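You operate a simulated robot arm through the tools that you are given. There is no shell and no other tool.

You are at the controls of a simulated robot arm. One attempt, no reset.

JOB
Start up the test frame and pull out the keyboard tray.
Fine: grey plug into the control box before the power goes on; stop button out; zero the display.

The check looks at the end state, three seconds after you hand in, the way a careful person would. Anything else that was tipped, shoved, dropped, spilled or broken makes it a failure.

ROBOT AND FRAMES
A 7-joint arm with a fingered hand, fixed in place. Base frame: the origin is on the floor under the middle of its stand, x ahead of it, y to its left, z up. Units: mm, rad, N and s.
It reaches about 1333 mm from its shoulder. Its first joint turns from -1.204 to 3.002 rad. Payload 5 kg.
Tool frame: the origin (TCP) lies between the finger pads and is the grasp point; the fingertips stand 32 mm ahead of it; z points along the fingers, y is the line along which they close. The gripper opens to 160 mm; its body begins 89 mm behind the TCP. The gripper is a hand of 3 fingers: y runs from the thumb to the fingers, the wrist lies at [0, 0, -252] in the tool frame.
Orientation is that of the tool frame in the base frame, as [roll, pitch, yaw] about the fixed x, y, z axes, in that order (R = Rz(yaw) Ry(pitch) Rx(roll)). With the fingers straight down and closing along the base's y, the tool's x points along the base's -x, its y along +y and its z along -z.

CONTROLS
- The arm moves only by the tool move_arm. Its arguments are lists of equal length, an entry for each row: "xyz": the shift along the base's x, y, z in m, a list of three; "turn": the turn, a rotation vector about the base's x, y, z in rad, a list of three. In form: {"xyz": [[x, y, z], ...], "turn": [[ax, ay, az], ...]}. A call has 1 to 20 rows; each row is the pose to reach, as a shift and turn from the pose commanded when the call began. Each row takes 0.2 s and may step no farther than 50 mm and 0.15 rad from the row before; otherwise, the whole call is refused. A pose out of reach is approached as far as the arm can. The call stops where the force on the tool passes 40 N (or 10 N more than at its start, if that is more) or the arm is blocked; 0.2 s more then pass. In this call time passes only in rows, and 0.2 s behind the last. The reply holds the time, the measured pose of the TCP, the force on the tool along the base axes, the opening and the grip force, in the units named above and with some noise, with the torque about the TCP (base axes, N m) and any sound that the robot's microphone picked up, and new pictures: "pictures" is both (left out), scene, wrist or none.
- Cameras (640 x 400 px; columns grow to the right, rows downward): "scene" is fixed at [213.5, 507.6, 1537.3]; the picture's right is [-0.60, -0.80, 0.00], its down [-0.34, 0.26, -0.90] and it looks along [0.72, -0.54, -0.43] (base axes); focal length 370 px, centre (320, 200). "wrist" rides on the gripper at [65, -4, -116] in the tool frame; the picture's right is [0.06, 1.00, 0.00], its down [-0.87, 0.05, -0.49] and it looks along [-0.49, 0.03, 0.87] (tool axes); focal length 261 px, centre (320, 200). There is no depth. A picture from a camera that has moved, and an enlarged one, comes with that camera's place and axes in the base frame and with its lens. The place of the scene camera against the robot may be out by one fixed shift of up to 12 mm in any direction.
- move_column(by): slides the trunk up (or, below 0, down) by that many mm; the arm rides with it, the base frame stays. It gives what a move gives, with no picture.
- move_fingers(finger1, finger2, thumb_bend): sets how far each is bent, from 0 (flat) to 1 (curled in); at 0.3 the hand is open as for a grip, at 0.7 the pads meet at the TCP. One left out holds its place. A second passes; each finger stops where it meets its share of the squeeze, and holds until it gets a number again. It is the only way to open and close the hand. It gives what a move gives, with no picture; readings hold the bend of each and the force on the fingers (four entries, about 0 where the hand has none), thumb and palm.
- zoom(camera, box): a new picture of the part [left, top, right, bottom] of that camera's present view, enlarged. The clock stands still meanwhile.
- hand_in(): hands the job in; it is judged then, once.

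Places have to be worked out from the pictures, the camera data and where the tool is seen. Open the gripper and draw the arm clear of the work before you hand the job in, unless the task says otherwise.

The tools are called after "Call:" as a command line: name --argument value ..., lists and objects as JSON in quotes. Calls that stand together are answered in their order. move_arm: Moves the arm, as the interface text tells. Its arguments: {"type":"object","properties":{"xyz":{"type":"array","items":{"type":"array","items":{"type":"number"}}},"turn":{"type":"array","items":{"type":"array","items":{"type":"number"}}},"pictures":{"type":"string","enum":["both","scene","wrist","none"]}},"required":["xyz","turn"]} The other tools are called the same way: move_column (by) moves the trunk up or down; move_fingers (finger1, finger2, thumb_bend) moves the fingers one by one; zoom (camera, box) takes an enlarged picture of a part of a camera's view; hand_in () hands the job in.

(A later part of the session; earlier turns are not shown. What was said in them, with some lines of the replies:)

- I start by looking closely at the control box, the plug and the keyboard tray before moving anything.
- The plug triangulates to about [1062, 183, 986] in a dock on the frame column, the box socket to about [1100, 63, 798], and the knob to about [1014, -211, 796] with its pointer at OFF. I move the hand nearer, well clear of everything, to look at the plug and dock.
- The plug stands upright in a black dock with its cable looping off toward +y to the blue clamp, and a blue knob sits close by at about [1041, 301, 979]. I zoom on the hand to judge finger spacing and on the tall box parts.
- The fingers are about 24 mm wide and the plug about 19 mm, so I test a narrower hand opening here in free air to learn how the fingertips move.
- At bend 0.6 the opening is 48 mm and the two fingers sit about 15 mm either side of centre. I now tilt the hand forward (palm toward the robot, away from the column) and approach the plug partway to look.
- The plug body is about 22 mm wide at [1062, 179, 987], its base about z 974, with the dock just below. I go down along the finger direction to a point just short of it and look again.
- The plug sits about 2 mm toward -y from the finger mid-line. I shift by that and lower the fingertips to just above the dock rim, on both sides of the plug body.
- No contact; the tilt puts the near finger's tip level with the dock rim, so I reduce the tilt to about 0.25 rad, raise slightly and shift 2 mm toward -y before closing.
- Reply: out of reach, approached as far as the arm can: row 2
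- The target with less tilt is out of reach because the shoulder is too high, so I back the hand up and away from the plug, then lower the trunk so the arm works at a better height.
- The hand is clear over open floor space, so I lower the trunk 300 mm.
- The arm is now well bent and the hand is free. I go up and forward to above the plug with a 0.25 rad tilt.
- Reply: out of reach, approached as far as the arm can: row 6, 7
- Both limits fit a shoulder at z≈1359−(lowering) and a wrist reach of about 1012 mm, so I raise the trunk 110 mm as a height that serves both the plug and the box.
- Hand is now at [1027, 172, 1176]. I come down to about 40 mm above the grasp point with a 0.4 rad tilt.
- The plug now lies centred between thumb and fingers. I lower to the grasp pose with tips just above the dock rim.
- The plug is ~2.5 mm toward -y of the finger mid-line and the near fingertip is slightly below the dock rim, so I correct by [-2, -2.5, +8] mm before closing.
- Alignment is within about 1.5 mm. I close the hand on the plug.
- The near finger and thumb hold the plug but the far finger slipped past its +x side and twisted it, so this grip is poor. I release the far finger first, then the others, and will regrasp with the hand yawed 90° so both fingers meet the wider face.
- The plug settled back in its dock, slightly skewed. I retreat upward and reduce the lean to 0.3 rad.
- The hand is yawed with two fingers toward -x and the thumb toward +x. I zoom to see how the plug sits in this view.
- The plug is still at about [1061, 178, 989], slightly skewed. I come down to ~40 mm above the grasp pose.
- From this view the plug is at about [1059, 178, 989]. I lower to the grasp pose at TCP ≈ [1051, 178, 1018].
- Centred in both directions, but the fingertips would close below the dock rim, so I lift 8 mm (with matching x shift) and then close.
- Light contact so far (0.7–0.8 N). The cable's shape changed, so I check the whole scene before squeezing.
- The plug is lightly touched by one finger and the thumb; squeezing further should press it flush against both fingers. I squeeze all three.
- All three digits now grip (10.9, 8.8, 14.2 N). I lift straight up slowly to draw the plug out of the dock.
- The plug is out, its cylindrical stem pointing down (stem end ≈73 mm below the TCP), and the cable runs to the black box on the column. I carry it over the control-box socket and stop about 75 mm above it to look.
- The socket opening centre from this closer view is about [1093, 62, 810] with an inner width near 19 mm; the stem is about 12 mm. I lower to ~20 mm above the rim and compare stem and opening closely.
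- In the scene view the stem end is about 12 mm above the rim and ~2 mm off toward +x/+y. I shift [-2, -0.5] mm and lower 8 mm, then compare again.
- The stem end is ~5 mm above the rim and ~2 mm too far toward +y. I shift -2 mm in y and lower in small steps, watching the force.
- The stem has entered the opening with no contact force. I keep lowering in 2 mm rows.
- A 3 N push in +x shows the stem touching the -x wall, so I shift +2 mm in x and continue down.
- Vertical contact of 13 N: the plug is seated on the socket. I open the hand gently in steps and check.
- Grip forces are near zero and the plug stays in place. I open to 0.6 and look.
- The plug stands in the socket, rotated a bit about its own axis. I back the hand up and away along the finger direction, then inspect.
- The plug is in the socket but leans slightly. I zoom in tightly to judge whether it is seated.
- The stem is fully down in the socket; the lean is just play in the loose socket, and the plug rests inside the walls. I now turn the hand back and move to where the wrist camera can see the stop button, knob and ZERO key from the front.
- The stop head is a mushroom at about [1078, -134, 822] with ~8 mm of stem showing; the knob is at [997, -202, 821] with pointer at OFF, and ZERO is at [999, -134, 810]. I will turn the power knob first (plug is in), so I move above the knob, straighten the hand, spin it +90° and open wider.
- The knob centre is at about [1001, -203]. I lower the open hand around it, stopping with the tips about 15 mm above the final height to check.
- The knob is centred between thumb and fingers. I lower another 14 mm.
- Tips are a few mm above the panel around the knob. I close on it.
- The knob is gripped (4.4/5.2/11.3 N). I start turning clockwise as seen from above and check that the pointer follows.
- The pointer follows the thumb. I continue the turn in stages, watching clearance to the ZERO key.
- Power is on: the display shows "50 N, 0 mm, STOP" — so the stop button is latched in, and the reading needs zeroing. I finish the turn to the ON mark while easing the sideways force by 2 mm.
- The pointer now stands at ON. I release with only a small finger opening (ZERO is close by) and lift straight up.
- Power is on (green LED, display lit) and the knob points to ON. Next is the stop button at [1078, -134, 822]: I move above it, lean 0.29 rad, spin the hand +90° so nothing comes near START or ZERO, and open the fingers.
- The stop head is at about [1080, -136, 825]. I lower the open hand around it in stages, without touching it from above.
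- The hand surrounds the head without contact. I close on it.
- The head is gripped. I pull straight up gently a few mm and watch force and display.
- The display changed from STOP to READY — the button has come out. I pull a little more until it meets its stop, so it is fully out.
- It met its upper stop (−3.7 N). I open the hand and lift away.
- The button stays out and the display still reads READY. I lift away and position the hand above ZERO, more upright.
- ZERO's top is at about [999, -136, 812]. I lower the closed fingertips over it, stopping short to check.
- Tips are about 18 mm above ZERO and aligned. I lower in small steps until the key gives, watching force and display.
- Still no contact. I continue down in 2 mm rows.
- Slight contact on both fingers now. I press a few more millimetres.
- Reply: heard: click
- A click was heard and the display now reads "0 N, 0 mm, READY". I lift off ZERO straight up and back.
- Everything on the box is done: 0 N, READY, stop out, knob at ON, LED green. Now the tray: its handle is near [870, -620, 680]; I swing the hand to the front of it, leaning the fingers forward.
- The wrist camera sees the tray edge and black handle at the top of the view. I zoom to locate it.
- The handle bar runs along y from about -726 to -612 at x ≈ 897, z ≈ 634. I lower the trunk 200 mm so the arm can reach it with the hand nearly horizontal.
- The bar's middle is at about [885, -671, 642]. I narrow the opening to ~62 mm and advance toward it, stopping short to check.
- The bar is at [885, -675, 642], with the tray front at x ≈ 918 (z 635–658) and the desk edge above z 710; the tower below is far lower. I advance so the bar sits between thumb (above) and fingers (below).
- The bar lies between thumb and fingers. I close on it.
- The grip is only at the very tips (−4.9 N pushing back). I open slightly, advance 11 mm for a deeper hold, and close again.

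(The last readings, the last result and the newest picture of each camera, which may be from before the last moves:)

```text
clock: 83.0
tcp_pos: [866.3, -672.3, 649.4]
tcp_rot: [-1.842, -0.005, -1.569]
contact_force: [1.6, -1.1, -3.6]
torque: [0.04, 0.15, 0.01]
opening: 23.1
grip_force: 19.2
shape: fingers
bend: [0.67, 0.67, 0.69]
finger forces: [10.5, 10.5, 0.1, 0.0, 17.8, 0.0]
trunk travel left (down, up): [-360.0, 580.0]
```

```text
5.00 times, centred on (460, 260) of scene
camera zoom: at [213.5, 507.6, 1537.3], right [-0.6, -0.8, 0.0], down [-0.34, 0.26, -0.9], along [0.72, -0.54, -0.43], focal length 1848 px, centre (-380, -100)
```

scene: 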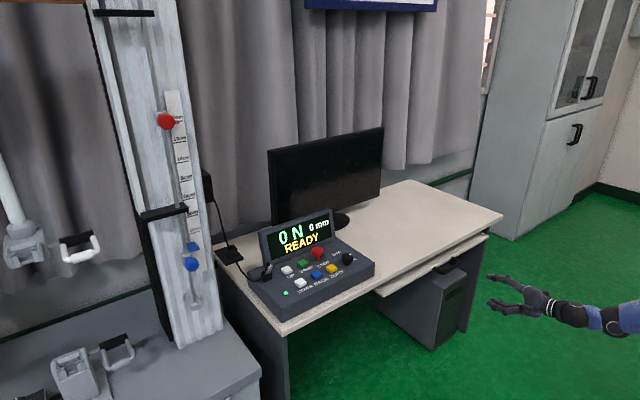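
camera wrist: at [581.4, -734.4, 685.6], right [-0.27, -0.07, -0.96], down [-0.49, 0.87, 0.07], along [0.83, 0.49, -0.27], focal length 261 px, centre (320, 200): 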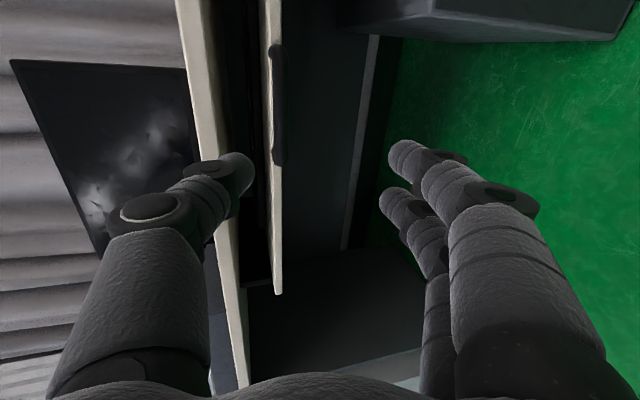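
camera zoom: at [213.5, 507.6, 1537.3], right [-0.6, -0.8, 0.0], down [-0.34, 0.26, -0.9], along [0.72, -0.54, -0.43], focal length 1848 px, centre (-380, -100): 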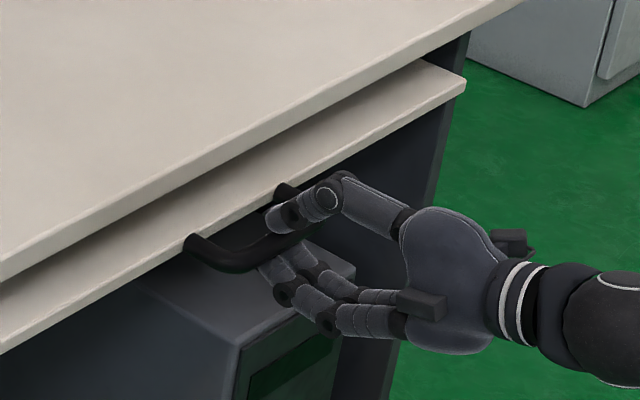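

A firm grip on the bar (10.5/10.5/17.8 N). I pull straight back in -x slowly.

Call:
move_arm --xyz '[[-0.005, 0, 0], [-0.012, 0, 0], [-0.02, 0, 0], [-0.03, 0, 0], [-0.04, 0, 0], [-0.05, 0, 0]]' --turn '[[0, 0, 0], [0, 0, 0], [0, 0, 0], [0, 0, 0], [0, 0, 0], [0, 0, 0]]' --pictures "both"

Call:
zoom --camera "scene" --box '[360, 200, 540, 320]'

```text
clock: 84.4
tcp_pos: [816.2, -673.2, 649.8]
tcp_rot: [-1.844, -0.005, -1.568]
contact_force: [-1.1, 2.5, -2.5]
torque: [0.03, 0.13, 0.05]
opening: 22.7
grip_force: 19.6
shape: fingers
bend: [0.67, 0.67, 0.69]
finger forces: [10.4, 10.4, 0.1, 0.0, 18.4, 0.0]
trunk travel left (down, up): [-360.0, 580.0]
camera wrist: at [706.8, -738.8, 685.4], right [-0.27, -0.07, -0.96], down [-0.49, 0.87, 0.07], along [0.83, 0.49, -0.27], focal length 261 px, centre (320, 200)
```

scene: 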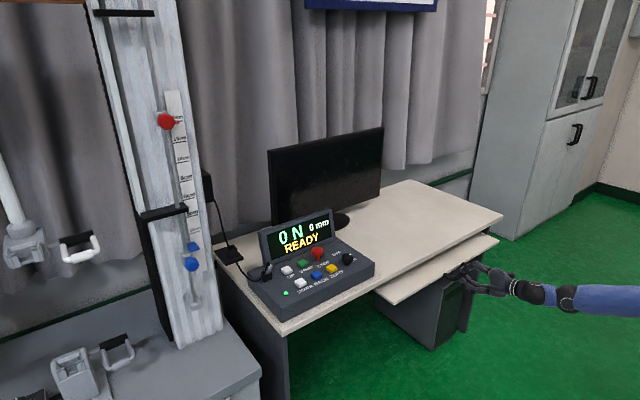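
wrist: 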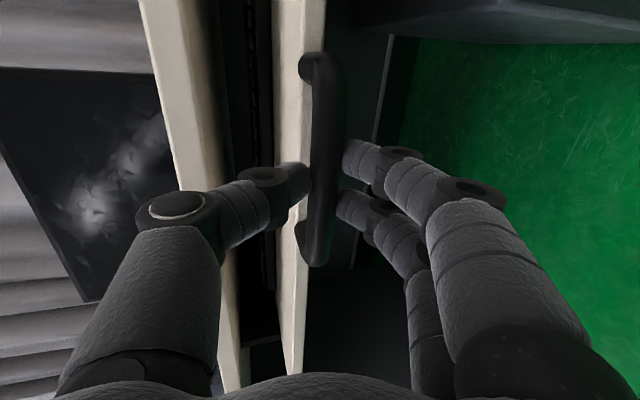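

```text
3.33 times, centred on (450, 260) of scene
camera zoom: at [213.5, 507.6, 1537.3], right [-0.6, -0.8, 0.0], down [-0.34, 0.26, -0.9], along [0.72, -0.54, -0.43], focal length 1232 px, centre (-113, 0)
```

zoom: 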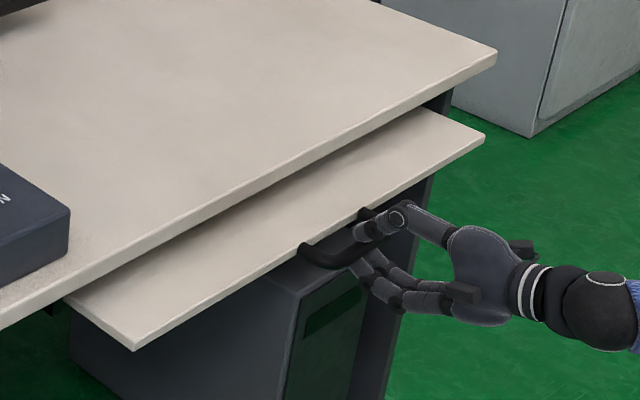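

The tray follows easily. I keep pulling.

Call:
move_arm --xyz '[[-0.012, 0, 0], [-0.024, 0, 0], [-0.036, 0, 0], [-0.048, 0, 0], [-0.06, 0, 0], [-0.072, 0, 0], [-0.084, 0, 0], [-0.096, 0, 0], [-0.108, 0, 0], [-0.12, 0, 0]]' --turn '[[0, 0, 0], [0, 0, 0], [0, 0, 0], [0, 0, 0], [0, 0, 0], [0, 0, 0], [0, 0, 0], [0, 0, 0], [0, 0, 0], [0, 0, 0]]' --pictures "none"

Call:
zoom --camera "scene" --box '[340, 190, 580, 350]'

```text
clock: 86.6
tcp_pos: [697.3, -672.6, 651.6]
tcp_rot: [-1.842, -0.007, -1.569]
contact_force: [-1.6, 3.8, -5.7]
torque: [0.01, 0.2, 0.07]
opening: 22.8
grip_force: 19.3
shape: fingers
bend: [0.67, 0.67, 0.69]
finger forces: [10.8, 10.8, 0.0, 0.1, 16.6, 0.0]
trunk travel left (down, up): [-360.0, 580.0]
```

```text
2.50 times, centred on (460, 270) of scene
camera zoom: at [213.5, 507.6, 1537.3], right [-0.6, -0.8, 0.0], down [-0.34, 0.26, -0.9], along [0.72, -0.54, -0.43], focal length 924 px, centre (-30, 25)
```

zoom: 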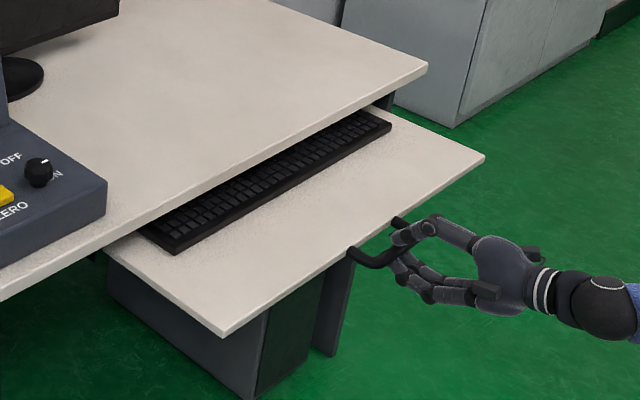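

The keyboard is coming into view (170 mm so far). I continue, easing slightly sideways to relieve the small side force.

Call:
move_arm --xyz '[[-0.012, 0.001, -0.001], [-0.024, 0.002, -0.001], [-0.036, 0.002, -0.001], [-0.048, 0.002, -0.001], [-0.06, 0.002, -0.001], [-0.072, 0.002, -0.001], [-0.084, 0.002, -0.001], [-0.096, 0.002, -0.001], [-0.108, 0.002, -0.001], [-0.12, 0.002, -0.001]]' --turn '[[0, 0, 0], [0, 0, 0], [0, 0, 0], [0, 0, 0], [0, 0, 0], [0, 0, 0], [0, 0, 0], [0, 0, 0], [0, 0, 0], [0, 0, 0]]' --pictures "none"

Call:
zoom --camera "scene" --box '[340, 190, 580, 350]'

```text
clock: 88.8
tcp_pos: [576.9, -672.2, 649.4]
tcp_rot: [-1.842, -0.005, -1.567]
contact_force: [0.0, -0.3, 0.5]
torque: [-0.01, 0.0, 0.0]
opening: 3.9
grip_force: 0.1
shape: fingers
bend: [0.71, 0.71, 0.76]
finger forces: [0.0, 0.0, 0.0, 0.1, 0.1, 0.0]
trunk travel left (down, up): [-360.0, 580.0]
```

```text
2.50 times, centred on (460, 270) of scene
camera zoom: at [213.5, 507.6, 1537.3], right [-0.6, -0.8, 0.0], down [-0.34, 0.26, -0.9], along [0.72, -0.54, -0.43], focal length 924 px, centre (-30, 25)
```

zoom: 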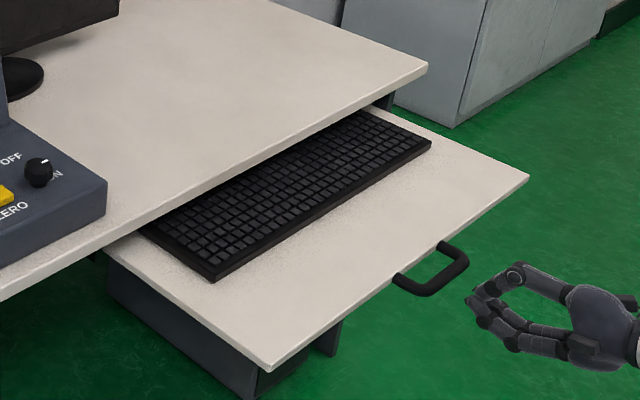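

The tray has come far out and the hand slipped off, probably because the tray reached its end stop. I look at where the handle is now.

Call:
zoom --camera "wrist" --box '[0, 0, 640, 400]'

Call:
zoom --camera "scene" --box '[360, 210, 500, 310]'

Call:
zoom --camera "wrist" --box '[200, 0, 440, 200]'

```text
1.00 times, centred on (320, 200) of wrist (not enlarged: the box is as wide or as high as the picture)
camera zoom: at [466.2, -737.3, 684.8], right [-0.27, -0.07, -0.96], down [-0.49, 0.87, 0.08], along [0.83, 0.49, -0.27], focal length 261 px, centre (320, 200)
```

zoom: 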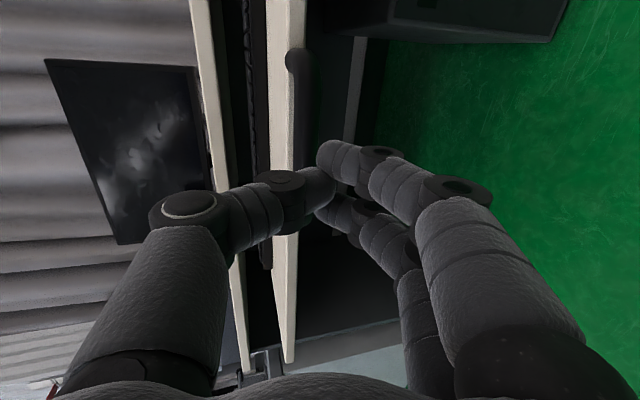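

```text
4.00 times, centred on (430, 260) of scene
camera zoom: at [213.5, 507.6, 1537.3], right [-0.6, -0.8, 0.0], down [-0.34, 0.26, -0.9], along [0.72, -0.54, -0.43], focal length 1478 px, centre (-120, -40)
```

zoom: 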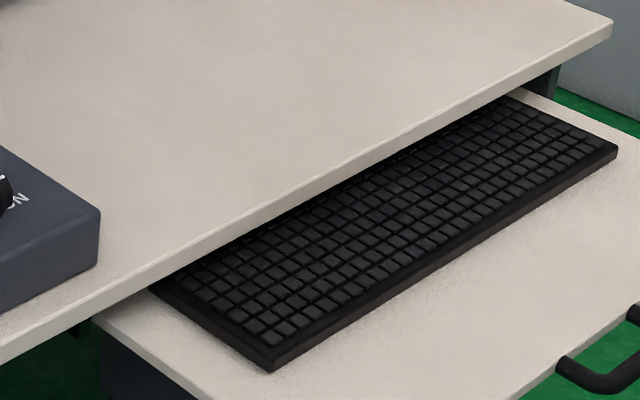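

```text
2.00 times, centred on (320, 100) of wrist
camera zoom: at [466.2, -737.3, 684.8], right [-0.27, -0.07, -0.96], down [-0.49, 0.87, 0.08], along [0.83, 0.49, -0.27], focal length 521 px, centre (320, 400)
```

zoom: 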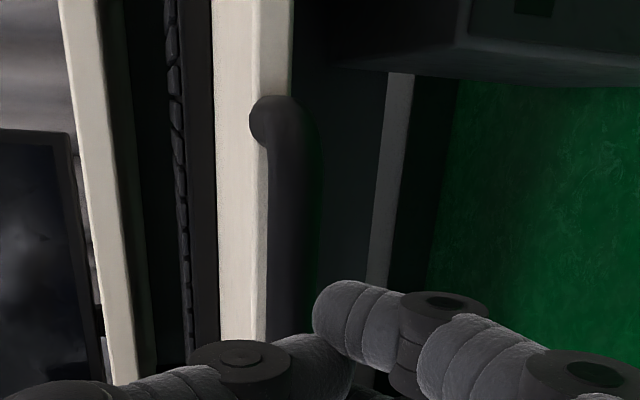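

The bar is now at x ≈ 643, so the tray moved about 242 mm. I regrip lightly and tug to confirm it is at its end stop.

Call:
move_fingers --finger1 0.57 --finger2 0.57 --thumb_bend 0.57

Call:
move_arm --xyz '[[0.015, -0.001, 0.001], [0.03, -0.001, 0.001], [0.045, -0.001, 0.001]]' --turn '[[0, 0, 0], [0, 0, 0], [0, 0, 0]]' --pictures "none"

Call:
zoom --camera "wrist" --box '[200, 40, 480, 250]'

```text
clock: 89.8
tcp_pos: [576.7, -672.2, 649.7]
tcp_rot: [-1.841, -0.006, -1.567]
contact_force: [0.6, 1.0, -0.3]
torque: [0.01, 0.02, -0.02]
opening: 62.2
grip_force: 0.1
shape: fingers
bend: [0.56, 0.56, 0.56]
finger forces: [0.0, 0.1, 0.0, 0.1, 0.2, 0.1]
trunk travel left (down, up): [-360.0, 580.0]
```

```text
clock: 90.6
tcp_pos: [621.5, -673.6, 651.7]
tcp_rot: [-1.842, -0.006, -1.571]
contact_force: [-0.3, -0.6, -0.8]
torque: [-0.03, -0.01, 0.02]
opening: 62.4
grip_force: 0.1
shape: fingers
bend: [0.56, 0.56, 0.56]
finger forces: [0.0, 0.0, 0.0, 0.1, 0.1, 0.0]
trunk travel left (down, up): [-360.0, 580.0]
```

```text
1.90 times, centred on (340, 145) of wrist
camera zoom: at [512.0, -738.6, 685.9], right [-0.27, -0.07, -0.96], down [-0.49, 0.87, 0.07], along [0.83, 0.49, -0.27], focal length 496 px, centre (282, 305)
```

zoom: 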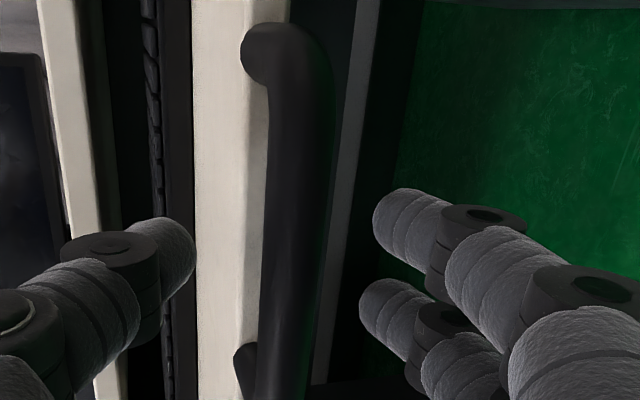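

The bar sits just as in the first grip. I close and tug gently.

Call:
move_fingers --finger1 0.78 --finger2 0.78 --thumb_bend 0.78

Call:
move_arm --xyz '[[-0.003, 0, 0], [-0.006, 0, 0], [-0.009, 0, 0]]' --turn '[[0, 0, 0], [0, 0, 0], [0, 0, 0]]' --pictures "scene"

```text
clock: 91.6
tcp_pos: [621.7, -673.4, 650.2]
tcp_rot: [-1.843, -0.005, -1.568]
contact_force: [1.0, -1.7, -4.0]
torque: [0.01, 0.16, -0.01]
opening: 22.8
grip_force: 19.4
shape: fingers
bend: [0.67, 0.67, 0.69]
finger forces: [10.5, 10.5, 0.0, 0.0, 17.8, 0.0]
trunk travel left (down, up): [-360.0, 580.0]
```

```text
clock: 92.4
tcp_pos: [613.4, -672.8, 651.9]
tcp_rot: [-1.842, -0.006, -1.567]
contact_force: [13.3, -1.5, -2.4]
torque: [-0.03, -0.04, -0.01]
opening: 22.6
grip_force: 13.5
shape: fingers
bend: [0.66, 0.66, 0.69]
finger forces: [7.0, 7.0, 0.0, 0.0, 12.9, 0.0]
trunk travel left (down, up): [-360.0, 580.0]
```

scene: 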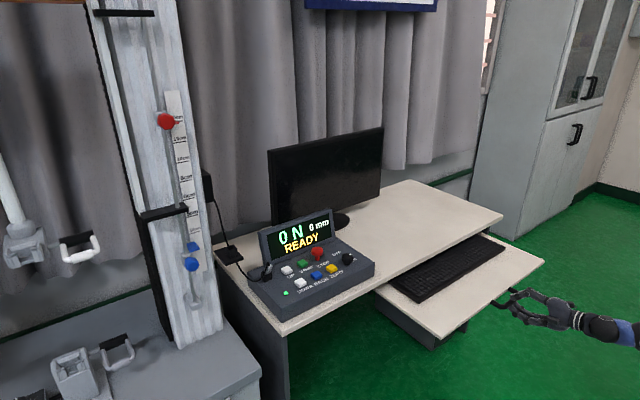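

The pull now meets 13 N of resistance: the tray is fully out at its stop. I open the hand and back straight away.

Call:
move_fingers --finger1 0.5 --finger2 0.5 --thumb_bend 0.5

Call:
move_arm --xyz '[[-0.02, 0, 0], [-0.05, 0, 0], [-0.09, 0, 0], [-0.13, 0, 0.01], [-0.15, 0, 0.04]]' --turn '[[0, 0, 0], [0, 0, 0], [0, 0, 0], [0, 0, 0], [0, 0, 0]]' --pictures "scene"

Call:
zoom --camera "scene" --box '[340, 190, 580, 350]'

Call:
zoom --camera "scene" --box '[200, 200, 380, 310]'

```text
clock: 93.4
tcp_pos: [612.6, -673.4, 651.1]
tcp_rot: [-1.84, -0.006, -1.569]
contact_force: [0.5, 0.4, 0.0]
torque: [0.01, 0.01, 0.04]
opening: 86.4
grip_force: 0.0
shape: fingers
bend: [0.5, 0.5, 0.5]
finger forces: [0.0, 0.0, 0.0, 0.0, 0.0, 0.1]
trunk travel left (down, up): [-360.0, 580.0]
```

```text
clock: 94.6
tcp_pos: [464.2, -673.2, 692.1]
tcp_rot: [-1.841, -0.005, -1.569]
contact_force: [0.1, 0.2, 0.4]
torque: [0.02, 0.0, -0.01]
opening: 86.8
grip_force: 0.1
shape: fingers
bend: [0.5, 0.5, 0.5]
finger forces: [0.0, 0.1, 0.1, 0.0, 0.0, 0.0]
trunk travel left (down, up): [-360.0, 580.0]
```

scene: 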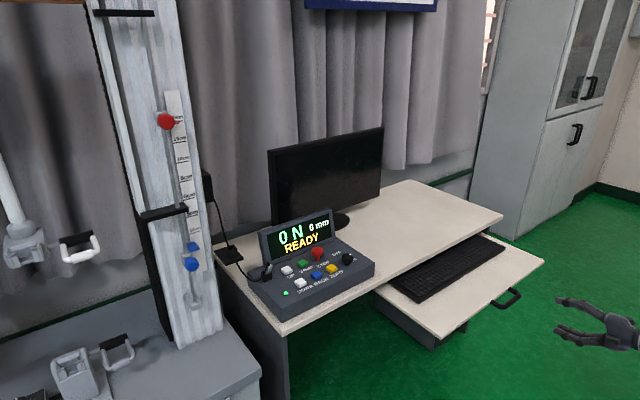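

```text
2.50 times, centred on (460, 270) of scene
camera zoom: at [213.5, 507.6, 1537.3], right [-0.6, -0.8, 0.0], down [-0.34, 0.26, -0.9], along [0.72, -0.54, -0.43], focal length 924 px, centre (-30, 25)
```

zoom: 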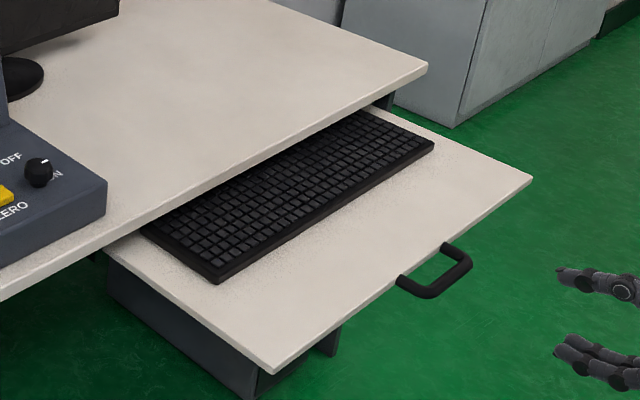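

```text
3.56 times, centred on (290, 255) of scene
camera zoom: at [213.5, 507.6, 1537.3], right [-0.6, -0.8, 0.0], down [-0.34, 0.26, -0.9], along [0.72, -0.54, -0.43], focal length 1314 px, centre (427, 4)
```

zoom: 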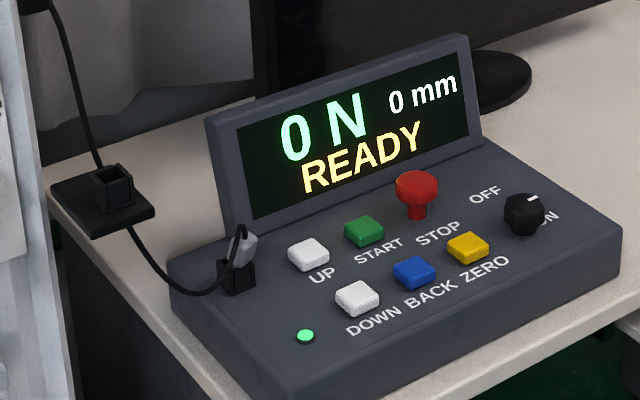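

Display reads "0 N, 0 mm, READY", LED green, stop out, knob ON, tray out with its keyboard in place. I take one last close look at the plug and move the hand further clear.

Call:
move_arm --xyz '[[0.0, 0.01, 0.04], [0.0, 0.02, 0.08], [0.0, 0.035, 0.12], [0.0, 0.05, 0.16], [0.0, 0.065, 0.2], [0.0, 0.08, 0.24]]' --turn '[[0, 0.05, 0], [0, 0.1, 0], [0, 0.15, 0], [0, 0.2, 0], [0, 0.25, 0], [0, 0.3, 0]]' --pictures "scene"

Call:
zoom --camera "scene" --box '[250, 255, 290, 285]'

Call:
zoom --camera "scene" --box '[130, 150, 290, 290]'

```text
clock: 96.0
tcp_pos: [461.5, -590.7, 931.5]
tcp_rot: [-2.141, -0.006, -1.564]
contact_force: [-0.6, 0.6, 0.4]
torque: [-0.04, 0.0, 0.0]
opening: 87.2
grip_force: 0.1
shape: fingers
bend: [0.5, 0.5, 0.5]
finger forces: [0.1, 0.1, 0.0, 0.1, 0.1, 0.1]
trunk travel left (down, up): [-360.0, 580.0]
```

scene: 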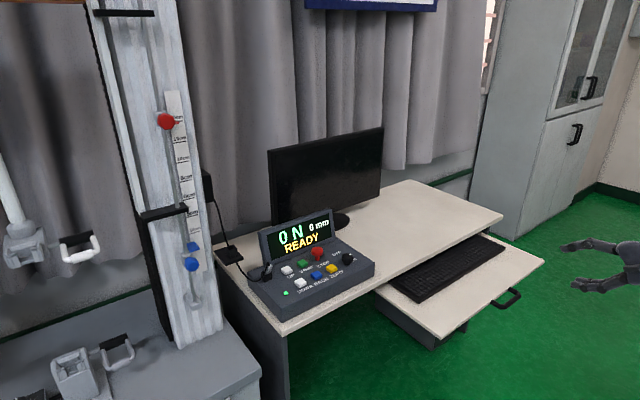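

```text
13.33 times, centred on (270, 270) of scene
camera zoom: at [213.5, 507.6, 1537.3], right [-0.6, -0.8, 0.0], down [-0.34, 0.26, -0.9], along [0.72, -0.54, -0.43], focal length 4927 px, centre (987, -733)
```

zoom: 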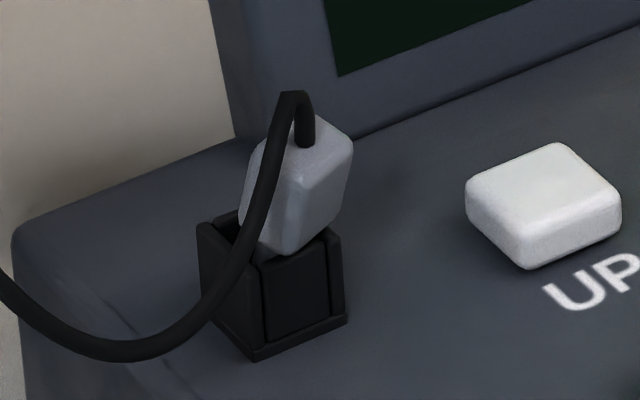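

```text
2.86 times, centred on (210, 220) of scene
camera zoom: at [213.5, 507.6, 1537.3], right [-0.6, -0.8, 0.0], down [-0.34, 0.26, -0.9], along [0.72, -0.54, -0.43], focal length 1056 px, centre (634, 143)
```

zoom: 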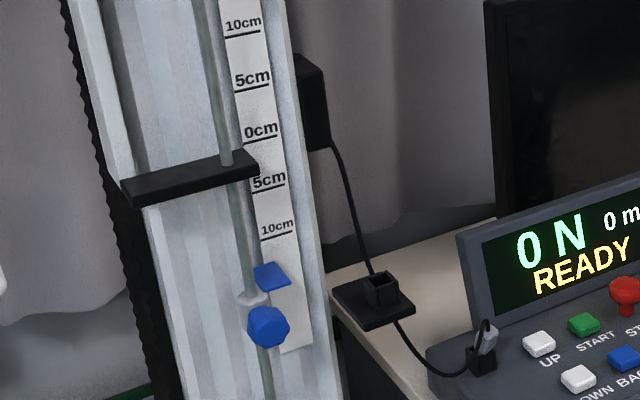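

The plug sits down in its socket with the cable hanging free, and the column parts are where they started. The display reads 0 N and READY, the tray is at its end stop, and the hand is open and clear, so I hand the job in.

Call:
hand_in

```text
The job is handed in.
```

I started up the test frame and pulled the keyboard tray out to its end stop, then handed the job in. No result came back with the hand-in.

- **Grey plug:** It was in the control box socket before the power went on. It leans about 12° because the socket is loose and is turned a little on its axis. The stem reaches the bottom of the socket. It took two tries to grip, and on the first I tilted it slightly in its holder before it settled back.
- **Power:** The knob points to ON, the green light is lit and the display is on.
- **Stop button:** The display showed STOP at power-on, so the button was latched in. I pulled it up to its stop, and the display changed to READY.
- **Display:** It read 50 N. I pressed ZERO, heard the click, and it now shows 0 N, 0 mm and READY. I did not press START.
- **Tray:** It came out about 245 mm with the keyboard on it. The hand slipped off the handle at the end, so I gripped it again and tugged. It met about 13 N of resistance, so it is fully out.

The last pictures show nothing else tipped or moved. The hand is open and clear of the work.
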